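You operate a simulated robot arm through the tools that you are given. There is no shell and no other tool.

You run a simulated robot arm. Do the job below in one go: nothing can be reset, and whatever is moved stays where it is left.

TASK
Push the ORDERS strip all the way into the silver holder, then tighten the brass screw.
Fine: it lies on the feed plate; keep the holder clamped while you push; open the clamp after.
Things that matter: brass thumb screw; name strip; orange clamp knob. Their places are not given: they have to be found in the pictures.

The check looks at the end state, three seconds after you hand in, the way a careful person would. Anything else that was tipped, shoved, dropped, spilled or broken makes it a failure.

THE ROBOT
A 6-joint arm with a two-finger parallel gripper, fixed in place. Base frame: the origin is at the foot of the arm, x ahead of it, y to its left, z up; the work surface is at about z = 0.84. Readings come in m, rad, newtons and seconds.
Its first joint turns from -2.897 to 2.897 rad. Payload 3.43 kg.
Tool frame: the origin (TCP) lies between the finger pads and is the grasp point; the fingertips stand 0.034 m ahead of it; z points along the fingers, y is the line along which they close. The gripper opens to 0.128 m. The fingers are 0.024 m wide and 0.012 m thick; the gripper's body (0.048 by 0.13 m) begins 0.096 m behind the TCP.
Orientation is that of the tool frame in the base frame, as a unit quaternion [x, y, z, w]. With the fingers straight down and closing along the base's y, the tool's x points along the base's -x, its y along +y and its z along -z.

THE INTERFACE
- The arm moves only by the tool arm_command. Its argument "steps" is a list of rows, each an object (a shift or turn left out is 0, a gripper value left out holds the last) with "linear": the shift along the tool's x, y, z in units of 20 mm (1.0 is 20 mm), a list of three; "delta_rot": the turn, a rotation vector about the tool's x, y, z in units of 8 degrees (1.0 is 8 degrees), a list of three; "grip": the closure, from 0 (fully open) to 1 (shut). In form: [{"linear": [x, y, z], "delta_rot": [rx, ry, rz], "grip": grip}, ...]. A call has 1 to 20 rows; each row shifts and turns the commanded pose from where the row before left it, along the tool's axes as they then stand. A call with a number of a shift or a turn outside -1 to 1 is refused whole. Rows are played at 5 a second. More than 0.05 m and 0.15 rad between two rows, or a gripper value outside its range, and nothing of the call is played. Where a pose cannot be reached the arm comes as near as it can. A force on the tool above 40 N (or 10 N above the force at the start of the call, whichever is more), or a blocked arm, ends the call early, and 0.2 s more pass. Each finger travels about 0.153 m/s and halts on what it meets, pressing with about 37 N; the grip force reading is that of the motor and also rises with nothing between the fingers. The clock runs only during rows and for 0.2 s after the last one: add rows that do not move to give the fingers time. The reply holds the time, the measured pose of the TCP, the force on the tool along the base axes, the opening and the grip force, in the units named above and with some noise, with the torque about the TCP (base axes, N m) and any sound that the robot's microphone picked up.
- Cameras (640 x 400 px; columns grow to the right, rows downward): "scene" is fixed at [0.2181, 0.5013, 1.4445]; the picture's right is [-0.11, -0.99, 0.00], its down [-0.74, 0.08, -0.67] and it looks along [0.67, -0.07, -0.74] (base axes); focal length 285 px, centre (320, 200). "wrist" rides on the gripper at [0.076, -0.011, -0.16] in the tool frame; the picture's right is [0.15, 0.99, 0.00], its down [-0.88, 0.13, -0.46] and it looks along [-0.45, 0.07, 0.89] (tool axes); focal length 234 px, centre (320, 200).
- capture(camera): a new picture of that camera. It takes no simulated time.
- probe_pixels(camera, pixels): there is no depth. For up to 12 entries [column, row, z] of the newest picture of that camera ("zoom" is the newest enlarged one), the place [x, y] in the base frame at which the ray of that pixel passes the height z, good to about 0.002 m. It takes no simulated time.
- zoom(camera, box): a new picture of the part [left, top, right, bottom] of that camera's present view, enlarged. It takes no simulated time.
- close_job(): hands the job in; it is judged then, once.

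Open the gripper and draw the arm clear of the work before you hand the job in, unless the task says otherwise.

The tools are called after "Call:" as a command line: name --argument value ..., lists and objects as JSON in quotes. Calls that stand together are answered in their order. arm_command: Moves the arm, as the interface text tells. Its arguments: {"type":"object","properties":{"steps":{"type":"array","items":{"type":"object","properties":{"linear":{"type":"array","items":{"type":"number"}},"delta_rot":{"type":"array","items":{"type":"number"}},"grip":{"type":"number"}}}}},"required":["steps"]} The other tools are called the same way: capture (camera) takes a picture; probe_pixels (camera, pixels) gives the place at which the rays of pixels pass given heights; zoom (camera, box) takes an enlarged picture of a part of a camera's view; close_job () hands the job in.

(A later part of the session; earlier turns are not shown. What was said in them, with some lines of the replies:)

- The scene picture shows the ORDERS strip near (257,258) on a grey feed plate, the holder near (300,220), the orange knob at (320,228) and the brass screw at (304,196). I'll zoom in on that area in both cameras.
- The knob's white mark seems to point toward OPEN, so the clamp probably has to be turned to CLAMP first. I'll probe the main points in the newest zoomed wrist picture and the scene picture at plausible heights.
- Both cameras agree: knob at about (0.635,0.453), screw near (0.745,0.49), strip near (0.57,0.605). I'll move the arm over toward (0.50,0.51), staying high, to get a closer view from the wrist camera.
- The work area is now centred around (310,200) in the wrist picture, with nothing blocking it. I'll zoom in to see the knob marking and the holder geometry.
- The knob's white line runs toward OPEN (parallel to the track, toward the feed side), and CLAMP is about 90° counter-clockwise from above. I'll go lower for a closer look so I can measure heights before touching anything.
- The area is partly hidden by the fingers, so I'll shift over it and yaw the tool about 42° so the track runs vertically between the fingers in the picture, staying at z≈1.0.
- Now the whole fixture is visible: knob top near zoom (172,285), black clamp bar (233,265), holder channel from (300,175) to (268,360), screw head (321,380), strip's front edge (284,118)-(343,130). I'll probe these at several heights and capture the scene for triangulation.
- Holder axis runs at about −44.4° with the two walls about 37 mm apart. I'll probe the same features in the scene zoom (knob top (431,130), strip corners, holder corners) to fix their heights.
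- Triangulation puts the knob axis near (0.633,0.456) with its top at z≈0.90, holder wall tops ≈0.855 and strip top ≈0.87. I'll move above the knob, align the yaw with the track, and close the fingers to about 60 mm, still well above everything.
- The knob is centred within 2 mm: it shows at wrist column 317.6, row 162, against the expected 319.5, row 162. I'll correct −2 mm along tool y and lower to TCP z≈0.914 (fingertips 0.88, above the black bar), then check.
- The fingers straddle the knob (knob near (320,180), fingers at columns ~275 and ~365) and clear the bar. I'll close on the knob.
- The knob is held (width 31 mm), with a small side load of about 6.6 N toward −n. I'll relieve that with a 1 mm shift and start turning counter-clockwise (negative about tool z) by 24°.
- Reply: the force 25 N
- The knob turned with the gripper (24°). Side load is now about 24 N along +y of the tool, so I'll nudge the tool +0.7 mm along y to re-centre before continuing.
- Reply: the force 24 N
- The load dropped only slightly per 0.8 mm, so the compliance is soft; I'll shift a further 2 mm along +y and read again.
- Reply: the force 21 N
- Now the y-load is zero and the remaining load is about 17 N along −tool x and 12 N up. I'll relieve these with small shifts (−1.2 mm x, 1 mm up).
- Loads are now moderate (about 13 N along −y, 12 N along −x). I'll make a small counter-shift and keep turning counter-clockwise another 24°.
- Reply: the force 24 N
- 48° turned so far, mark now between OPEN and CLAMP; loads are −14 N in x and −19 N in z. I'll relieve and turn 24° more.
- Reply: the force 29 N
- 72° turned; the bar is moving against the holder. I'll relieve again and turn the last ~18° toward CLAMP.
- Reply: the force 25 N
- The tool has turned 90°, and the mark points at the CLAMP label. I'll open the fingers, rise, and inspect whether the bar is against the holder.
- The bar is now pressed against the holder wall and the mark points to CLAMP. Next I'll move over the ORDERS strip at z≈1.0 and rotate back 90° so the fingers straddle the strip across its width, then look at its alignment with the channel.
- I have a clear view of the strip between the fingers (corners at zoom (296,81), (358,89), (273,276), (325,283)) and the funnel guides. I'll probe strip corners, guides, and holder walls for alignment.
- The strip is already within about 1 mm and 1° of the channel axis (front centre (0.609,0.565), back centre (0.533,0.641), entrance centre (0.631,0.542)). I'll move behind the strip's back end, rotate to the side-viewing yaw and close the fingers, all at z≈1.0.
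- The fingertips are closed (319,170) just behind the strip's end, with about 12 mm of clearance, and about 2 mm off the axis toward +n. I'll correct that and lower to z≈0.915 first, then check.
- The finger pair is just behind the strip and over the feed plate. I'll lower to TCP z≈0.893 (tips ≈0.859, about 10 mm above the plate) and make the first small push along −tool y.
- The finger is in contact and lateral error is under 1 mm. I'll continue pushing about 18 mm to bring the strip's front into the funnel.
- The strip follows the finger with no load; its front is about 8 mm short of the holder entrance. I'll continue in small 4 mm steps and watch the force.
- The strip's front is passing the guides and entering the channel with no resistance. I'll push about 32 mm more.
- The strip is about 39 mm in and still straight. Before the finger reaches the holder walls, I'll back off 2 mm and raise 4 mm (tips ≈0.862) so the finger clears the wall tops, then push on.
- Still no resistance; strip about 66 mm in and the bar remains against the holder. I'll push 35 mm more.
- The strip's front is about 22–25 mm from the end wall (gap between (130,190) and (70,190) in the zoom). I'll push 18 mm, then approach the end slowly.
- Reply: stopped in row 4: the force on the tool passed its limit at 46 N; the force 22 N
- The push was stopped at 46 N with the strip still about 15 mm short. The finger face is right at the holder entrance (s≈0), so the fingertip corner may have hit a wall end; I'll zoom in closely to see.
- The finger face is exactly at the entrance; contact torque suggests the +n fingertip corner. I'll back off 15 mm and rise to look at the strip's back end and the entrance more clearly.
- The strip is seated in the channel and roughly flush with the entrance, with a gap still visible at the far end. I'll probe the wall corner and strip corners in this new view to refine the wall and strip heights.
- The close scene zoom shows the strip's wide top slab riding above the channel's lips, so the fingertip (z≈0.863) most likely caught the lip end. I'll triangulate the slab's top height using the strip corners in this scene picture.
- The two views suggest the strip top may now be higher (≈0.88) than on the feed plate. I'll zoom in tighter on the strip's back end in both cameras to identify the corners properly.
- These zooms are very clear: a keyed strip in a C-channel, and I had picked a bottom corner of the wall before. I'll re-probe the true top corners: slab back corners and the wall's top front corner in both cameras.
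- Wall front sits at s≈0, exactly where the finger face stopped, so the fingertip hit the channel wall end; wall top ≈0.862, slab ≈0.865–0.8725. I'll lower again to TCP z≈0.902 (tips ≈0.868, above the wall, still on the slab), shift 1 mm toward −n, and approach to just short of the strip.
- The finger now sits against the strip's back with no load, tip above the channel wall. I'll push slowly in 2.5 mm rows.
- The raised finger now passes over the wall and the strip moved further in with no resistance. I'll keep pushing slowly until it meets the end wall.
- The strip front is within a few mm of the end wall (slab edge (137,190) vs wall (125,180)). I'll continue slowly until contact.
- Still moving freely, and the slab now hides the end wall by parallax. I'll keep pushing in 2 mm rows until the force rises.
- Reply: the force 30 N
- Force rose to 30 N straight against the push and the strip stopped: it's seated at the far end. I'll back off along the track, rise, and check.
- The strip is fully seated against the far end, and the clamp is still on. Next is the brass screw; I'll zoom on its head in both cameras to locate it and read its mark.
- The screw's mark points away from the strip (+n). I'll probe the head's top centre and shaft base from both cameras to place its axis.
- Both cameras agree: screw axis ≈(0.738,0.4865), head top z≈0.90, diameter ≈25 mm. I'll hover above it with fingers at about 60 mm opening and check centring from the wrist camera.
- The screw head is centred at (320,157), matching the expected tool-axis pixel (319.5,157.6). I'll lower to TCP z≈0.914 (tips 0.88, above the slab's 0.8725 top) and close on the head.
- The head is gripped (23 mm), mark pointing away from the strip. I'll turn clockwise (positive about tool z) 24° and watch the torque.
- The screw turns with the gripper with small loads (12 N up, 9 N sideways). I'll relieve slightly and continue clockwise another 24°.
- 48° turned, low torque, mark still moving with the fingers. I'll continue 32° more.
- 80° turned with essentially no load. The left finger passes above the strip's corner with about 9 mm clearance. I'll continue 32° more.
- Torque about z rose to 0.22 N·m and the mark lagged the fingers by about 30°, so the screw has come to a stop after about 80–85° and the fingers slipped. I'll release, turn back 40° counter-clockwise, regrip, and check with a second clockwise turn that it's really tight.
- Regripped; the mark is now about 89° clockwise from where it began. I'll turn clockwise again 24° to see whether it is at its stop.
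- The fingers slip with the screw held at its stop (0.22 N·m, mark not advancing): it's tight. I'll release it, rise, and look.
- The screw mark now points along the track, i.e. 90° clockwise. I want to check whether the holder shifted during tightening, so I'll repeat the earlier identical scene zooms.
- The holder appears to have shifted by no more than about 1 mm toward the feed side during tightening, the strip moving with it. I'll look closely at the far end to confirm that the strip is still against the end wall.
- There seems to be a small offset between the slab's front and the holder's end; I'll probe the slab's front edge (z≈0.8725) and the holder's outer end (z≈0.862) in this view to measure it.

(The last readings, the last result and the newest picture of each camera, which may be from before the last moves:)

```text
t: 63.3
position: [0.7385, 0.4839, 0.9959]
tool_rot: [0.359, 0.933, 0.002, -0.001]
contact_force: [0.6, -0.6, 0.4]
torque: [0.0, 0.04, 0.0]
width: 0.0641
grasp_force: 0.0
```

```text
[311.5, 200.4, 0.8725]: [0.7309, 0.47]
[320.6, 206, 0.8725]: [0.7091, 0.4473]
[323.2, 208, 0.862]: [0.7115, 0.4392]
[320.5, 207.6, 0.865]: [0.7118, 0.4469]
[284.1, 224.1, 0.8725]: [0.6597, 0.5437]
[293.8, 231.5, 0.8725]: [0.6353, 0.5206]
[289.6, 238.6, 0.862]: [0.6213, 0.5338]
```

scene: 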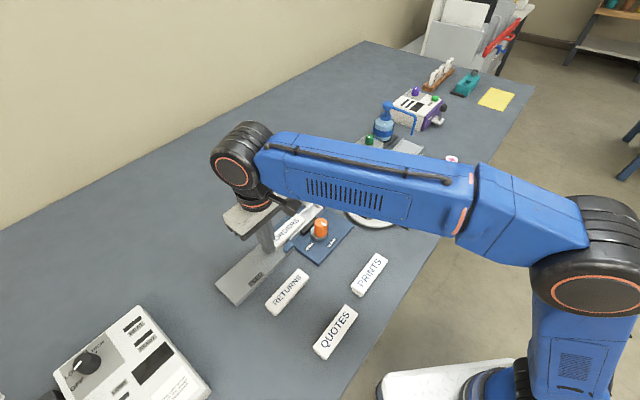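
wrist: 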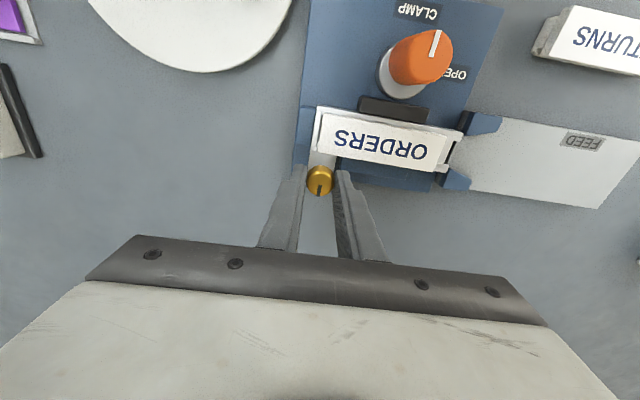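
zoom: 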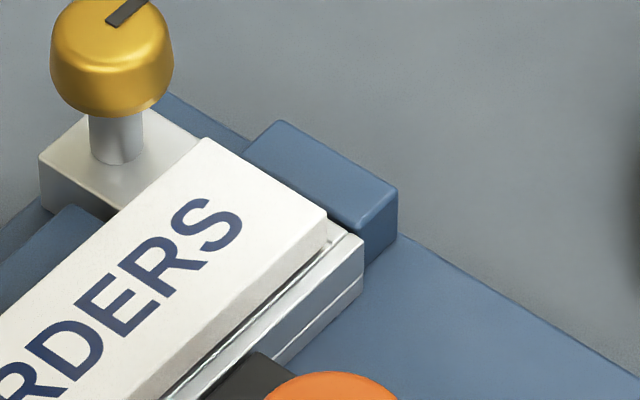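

The wrist probe used an older capture, so I'll take a fresh wrist picture and probe again.

Call:
capture --camera "wrist"

Call:
probe_pixels --camera "wrist" --pixels '[[278.5, 146.3, 0.8725], [304, 151, 0.8725], [275.4, 148.1, 0.862], [305, 153.8, 0.862], [303.0, 146.3, 0.862], [327, 164, 0.9]]'

```text
taken
```

wrist: 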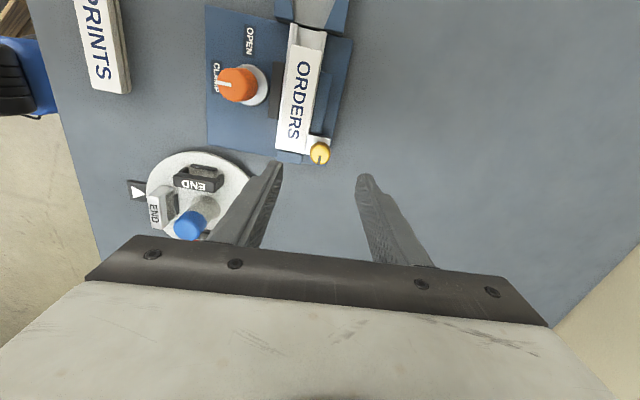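

```text
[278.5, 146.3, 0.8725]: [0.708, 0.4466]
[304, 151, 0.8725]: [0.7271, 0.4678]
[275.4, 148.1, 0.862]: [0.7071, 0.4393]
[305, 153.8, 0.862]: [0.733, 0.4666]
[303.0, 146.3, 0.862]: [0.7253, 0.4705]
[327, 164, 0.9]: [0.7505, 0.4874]
```

The slab front sits at the end wall's inner face (≈5 mm from the holder's outer end, the wall thickness), so the strip is fully in. Now I'll go above the clamp knob with the yaw that matches its present position, at z≈1.0.

Call:
arm_command --steps '[{"linear": [0.583, -0.917, 0]}, {"linear": [0.583, -0.917, 0]}, {"linear": [0.583, -0.917, 0]}, {"linear": [0.583, -0.917, 0]}, {"linear": [0.583, -0.917, 0]}, {"delta_rot": [0, 0, -0.919]}, {"delta_rot": [0, 0, -0.919]}, {"delta_rot": [0, 0, -0.919]}, {"delta_rot": [0, 0, -0.919]}, {"delta_rot": [0, 0, -0.919]}, {"delta_rot": [0, 0, -0.919]}, {"delta_rot": [0, 0, -0.919]}, {"delta_rot": [0, 0, -0.919]}, {"delta_rot": [0, 0, -0.919]}, {"delta_rot": [0, 0, -0.919]}, {"delta_rot": [0, 0, -0.919]}, {"delta_rot": [0, 0, -0.919]}, {"linear": [0, 0, 0.9]}, {}]'

Call:
capture --camera "wrist"

Call:
zoom --camera "wrist" --box '[220, 80, 420, 240]'

```text
t: 67.3
position: [0.6354, 0.4565, 0.9801]
tool_rot: [-0.391, 0.92, 0.002, 0.001]
contact_force: [0.2, 0.9, 0.2]
torque: [0.01, 0.01, 0.03]
width: 0.064
grasp_force: 0.0
```

```text
taken
```

wrist: 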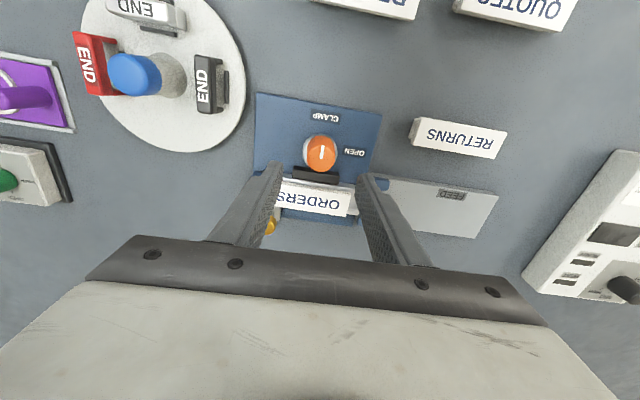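

```text
2.50 times, centred on (320, 160) of wrist
```

zoom: 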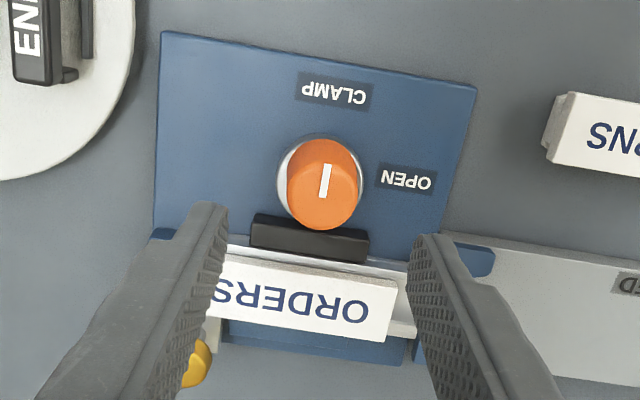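

The knob is nearly centred (mark's inner end at zoom (322,199) vs expected (319,202)). I'll correct about 2 mm in x and 1 mm in y, lower to TCP z≈0.9155, and grip.

Call:
arm_command --steps '[{"linear": [0.09, 0.05, 0.775]}, {"linear": [0, 0, 0.775]}, {"linear": [0, 0, 0.775]}, {"linear": [0, 0, 0.775]}, {}, {"grip": 0.65}, {"grip": 0.85}, {"grip": 0.85}, {"grip": 0.85}]'

Call:
capture --camera "wrist"

Call:
zoom --camera "wrist" --box '[240, 80, 440, 240]'

```text
t: 69.3
position: [0.6338, 0.4569, 0.9161]
tool_rot: [-0.392, 0.92, 0.003, 0.002]
contact_force: [15.4, -13.1, 0.2]
torque: [-0.52, -0.68, 0.08]
width: 0.0309
grasp_force: 44.7
```

```text
taken
```

wrist: 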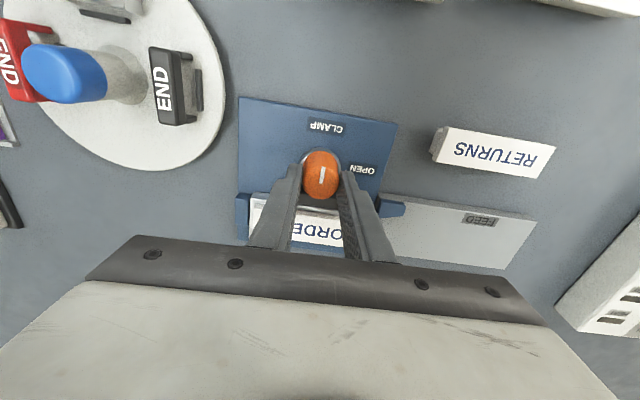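

```text
2.50 times, centred on (340, 160) of wrist
```

zoom: 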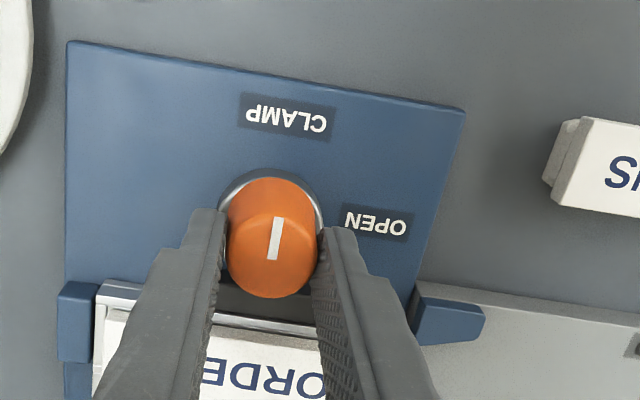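

Knob gripped (31 mm) with a 20 N side load along −y; I'll relieve it by about 1.4 mm and start turning clockwise toward OPEN.

Call:
arm_command --steps '[{"linear": [0, -0.07, 0]}, {}, {"delta_rot": [0, 0, 1]}, {"delta_rot": [0, 0, 1]}, {}]'

Call:
zoom --camera "wrist" --box '[240, 80, 440, 240]'

```text
t: 70.5
position: [0.6343, 0.4558, 0.9156]
tool_rot: [-0.259, 0.966, 0.003, 0.001]
contact_force: [18.9, -2.6, 8.9]
torque: [0.16, -1.12, 0.05]
width: 0.0312
grasp_force: 45.1
```

```text
2.50 times, centred on (340, 160) of wrist
```

zoom: 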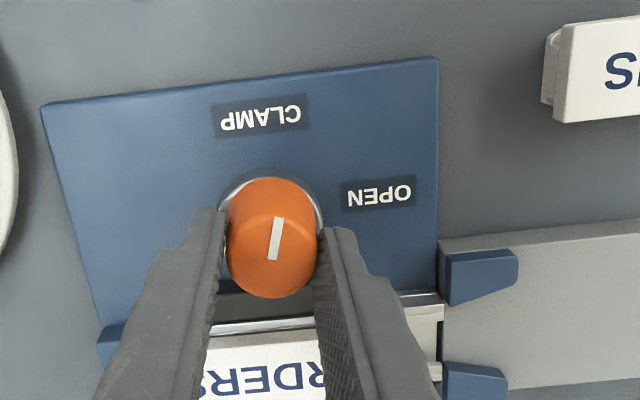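

16° turned, knob following; load about 19 N. I'll relieve and continue 24°.

Call:
arm_command --steps '[{"linear": [-0.06, -0.05, -0.03]}, {}, {"delta_rot": [0, 0, 1]}, {"delta_rot": [0, 0, 1]}, {"delta_rot": [0, 0, 1]}, {}]'

Call:
zoom --camera "wrist" --box '[240, 80, 440, 240]'

```text
t: 71.9
position: [0.6343, 0.4537, 0.9163]
tool_rot: [-0.052, 0.999, 0.002, -0.002]
contact_force: [-11.8, -3.4, -7.3]
torque: [-0.16, 0.29, 0.05]
width: 0.0311
grasp_force: 44.9
```

```text
2.50 times, centred on (340, 160) of wrist
```

zoom: 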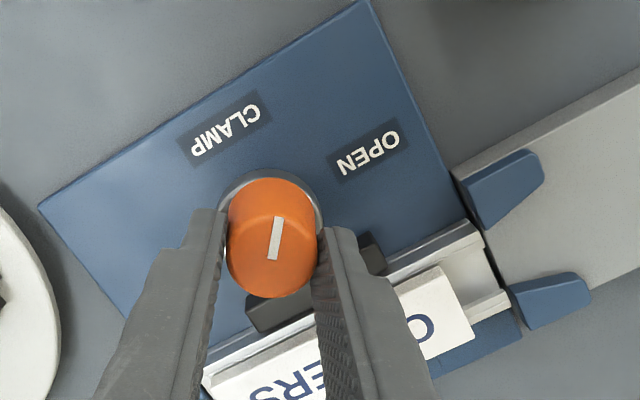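

40° turned and a gap is opening between bar and holder. I'll relieve slightly and continue 24°.

Call:
arm_command --steps '[{"linear": [0.04, 0, 0.02]}, {}, {"delta_rot": [0, 0, 1]}, {"delta_rot": [0, 0, 1]}, {"delta_rot": [0, 0, 1]}, {}]'

Call:
zoom --camera "wrist" --box '[240, 80, 440, 240]'

```text
t: 73.3
position: [0.635, 0.4531, 0.9167]
tool_rot: [0.156, 0.988, 0.002, 0.0]
contact_force: [-1.1, -20.5, -25.4]
torque: [-0.85, -0.56, 0.05]
width: 0.0305
grasp_force: 45.2
```

```text
2.50 times, centred on (340, 160) of wrist
```

zoom: 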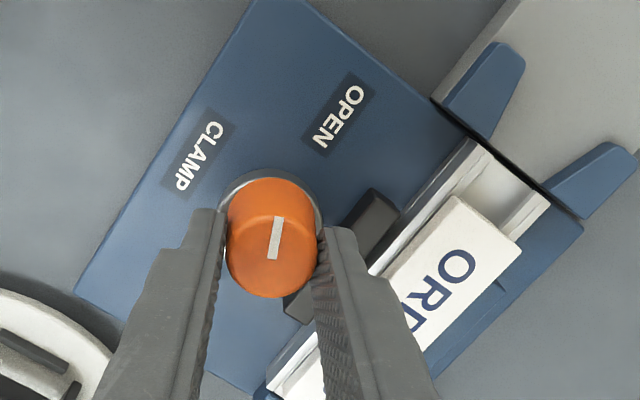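

64° turned; load −20 N along y and −25 N in z. I'll relieve both and turn the last ~26°.

Call:
arm_command --steps '[{"linear": [0, -0.07, 0.06]}, {}, {"delta_rot": [0, 0, 0.8]}, {"delta_rot": [0, 0, 0.8]}, {"delta_rot": [0, 0, 0.8]}, {"delta_rot": [0, 0, 0.8]}, {}]'

Call:
zoom --camera "wrist" --box '[240, 80, 440, 240]'

```text
t: 74.9
position: [0.6345, 0.4519, 0.9168]
tool_rot: [0.371, 0.929, 0.002, -0.002]
contact_force: [-4.7, -38.4, 7.9]
torque: [-1.52, 0.12, 0.1]
width: 0.0307
grasp_force: 44.9
```

```text
2.50 times, centred on (340, 160) of wrist
```

zoom: 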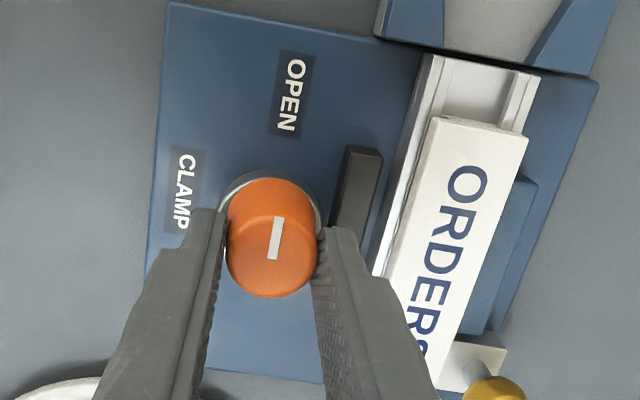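

The mark now points at OPEN (tool yaw 136.5°, about 90° turned). Side load is about 38 N, so I'll relieve it before releasing the knob.

Call:
arm_command --steps '[{"linear": [-0.06, -0.08, 0]}, {}]'

```text
t: 75.5
position: [0.6343, 0.4516, 0.9165]
tool_rot: [0.37, 0.929, 0.004, 0.0]
contact_force: [2.5, -19.9, 18.4]
torque: [-0.51, 0.04, 0.07]
width: 0.0309
grasp_force: 45.4
```

Load has dropped to about 20 N sideways and 18 N up; I'll relieve once more, then open the fingers and rise clear.

Call:
arm_command --steps '[{"linear": [-0.05, -0.05, -0.05]}, {}, {"grip": 0.6}, {"grip": 0.5}, {"grip": 0.5}, {"linear": [0, 0, -0.75]}, {"linear": [0, 0, -0.75]}, {"linear": [0, 0, -1]}, {"linear": [0, 0, -1]}, {"linear": [0, 0, -1]}, {}]'

Call:
capture --camera "wrist"

Call:
zoom --camera "wrist" --box '[240, 50, 420, 220]'

Call:
zoom --camera "scene" --box '[270, 180, 350, 250]'

```text
t: 77.9
position: [0.635, 0.4526, 1.0055]
tool_rot: [0.37, 0.929, 0.002, -0.001]
contact_force: [-1.0, 1.0, 0.4]
torque: [0.01, 0.0, 0.02]
width: 0.0641
grasp_force: 0.0
```

```text
taken
```

wrist: 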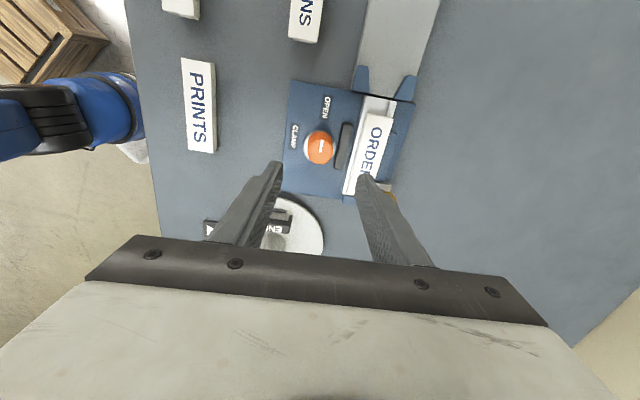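

```text
2.35 times, centred on (330, 135) of wrist
```

zoom: 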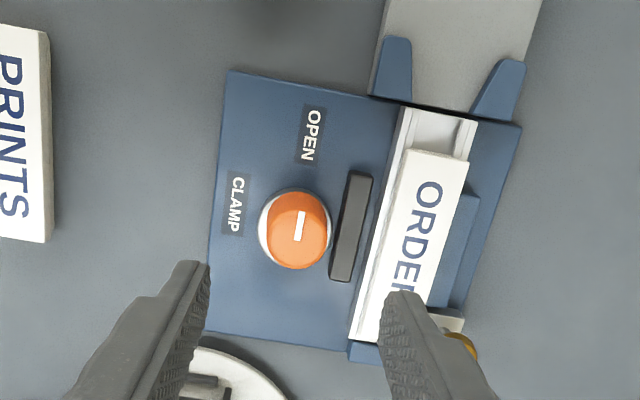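

```text
5.71 times, centred on (310, 215) of scene
```

zoom: 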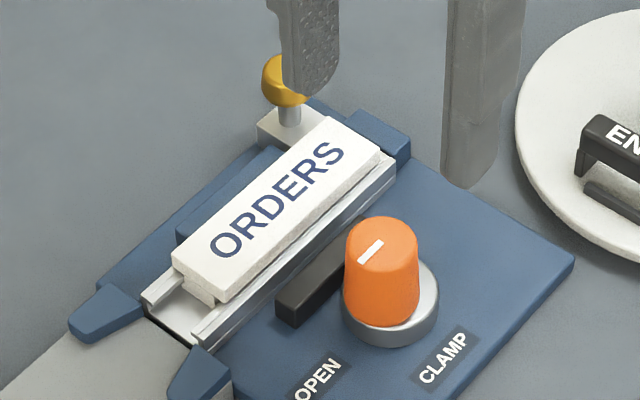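

The knob's mark is back at OPEN, the bar is clear of the holder, the strip is fully in and the screw mark is at its stop. I'll open the gripper, raise the arm, and draw it well clear to the right.

Call:
arm_command --steps '[{"linear": [0, 0, -1]}, {"linear": [0, 0, -1]}, {"linear": [0, 0, -1]}, {"linear": [0, 0, -1], "grip": 0.2}, {"linear": [0, 0, -1], "grip": 0}, {"linear": [0, 0, -1]}, {"linear": [0, 0, -1]}, {"linear": [0, 0, -1]}, {"linear": [-0.859, -0.907, 0]}, {"linear": [-0.859, -0.907, 0]}, {"linear": [-0.859, -0.907, 0]}, {"linear": [-0.859, -0.907, 0]}, {"linear": [-0.859, -0.907, 0]}, {"linear": [-0.859, -0.907, 0]}, {"linear": [-0.859, -0.907, 0]}, {"linear": [-0.859, -0.907, 0]}, {}]'

Call:
capture --camera "scene"

Call:
zoom --camera "scene" --box '[270, 180, 350, 250]'

Call:
zoom --camera "scene" --box '[290, 180, 330, 215]'

```text
t: 81.5
position: [0.6291, 0.2402, 1.1368]
tool_rot: [0.37, 0.929, 0.002, -0.001]
contact_force: [0.4, 0.4, -0.5]
torque: [-0.01, -0.02, 0.0]
width: 0.1281
grasp_force: 0.0
out of reach, approached as far as the arm can: row 7, 8
```

```text
taken
```

scene: 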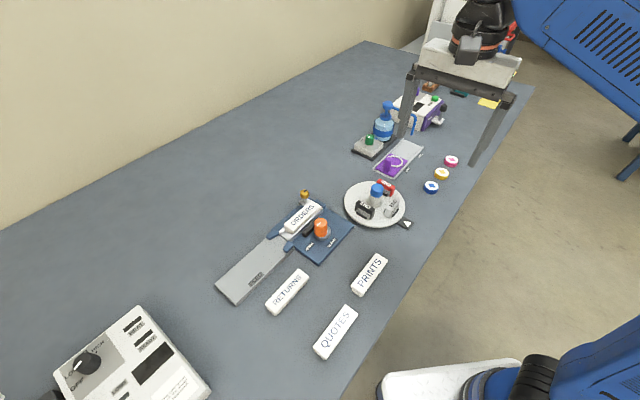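

```text
5.71 times, centred on (310, 215) of scene
```

zoom: 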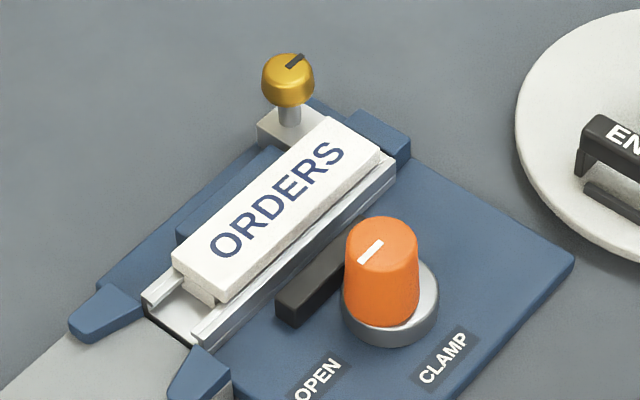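

```text
11.43 times, centred on (310, 198) of scene
```

zoom: 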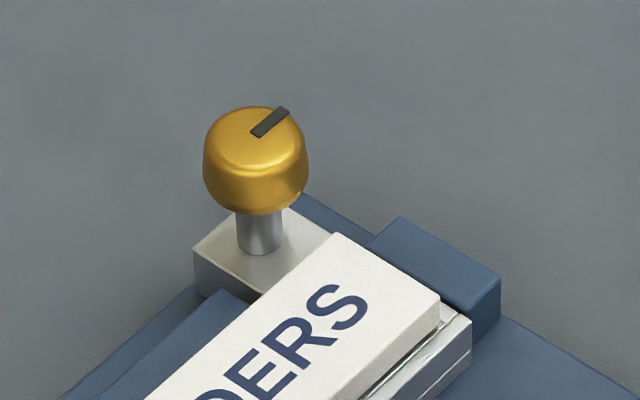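

The final pictures show the strip seated at the end wall, the screw mark turned 90° to its stop, and the knob at OPEN with the bar off the holder. All other items are where they were, and the arm is clear with the gripper open. I'll hand the job in.

Call:
close_job

```text
The job is handed in.
```

I pushed the ORDERS strip fully into the silver holder, tightened the brass screw and opened the clamp again. The job is handed in.

- **Clamp:** The knob started at OPEN, so I turned it about 90° to CLAMP before pushing. I turned it back to OPEN at the end, and the black bar is clear of the holder.
- **Strip:** It slid in until it stopped against the far end, pushing back with about 30 N. The first push was cut short at 46 N, most likely because the fingertip caught the channel's edge. I raised the finger and finished the push. In one close view there was a dark line of about 1 mm between the strip and the end wall.
- **Screw:** It turned about 90° clockwise and then stopped. I gripped it a second time and it would not turn further; the fingers slipped instead.
- **Holder:** It shifted by about 1 mm toward the feed plate, probably while I was tightening the screw. The strip moved with it.

The other name strips, the plate and the rest of the table look unmoved. The arm is drawn clear with the gripper open.
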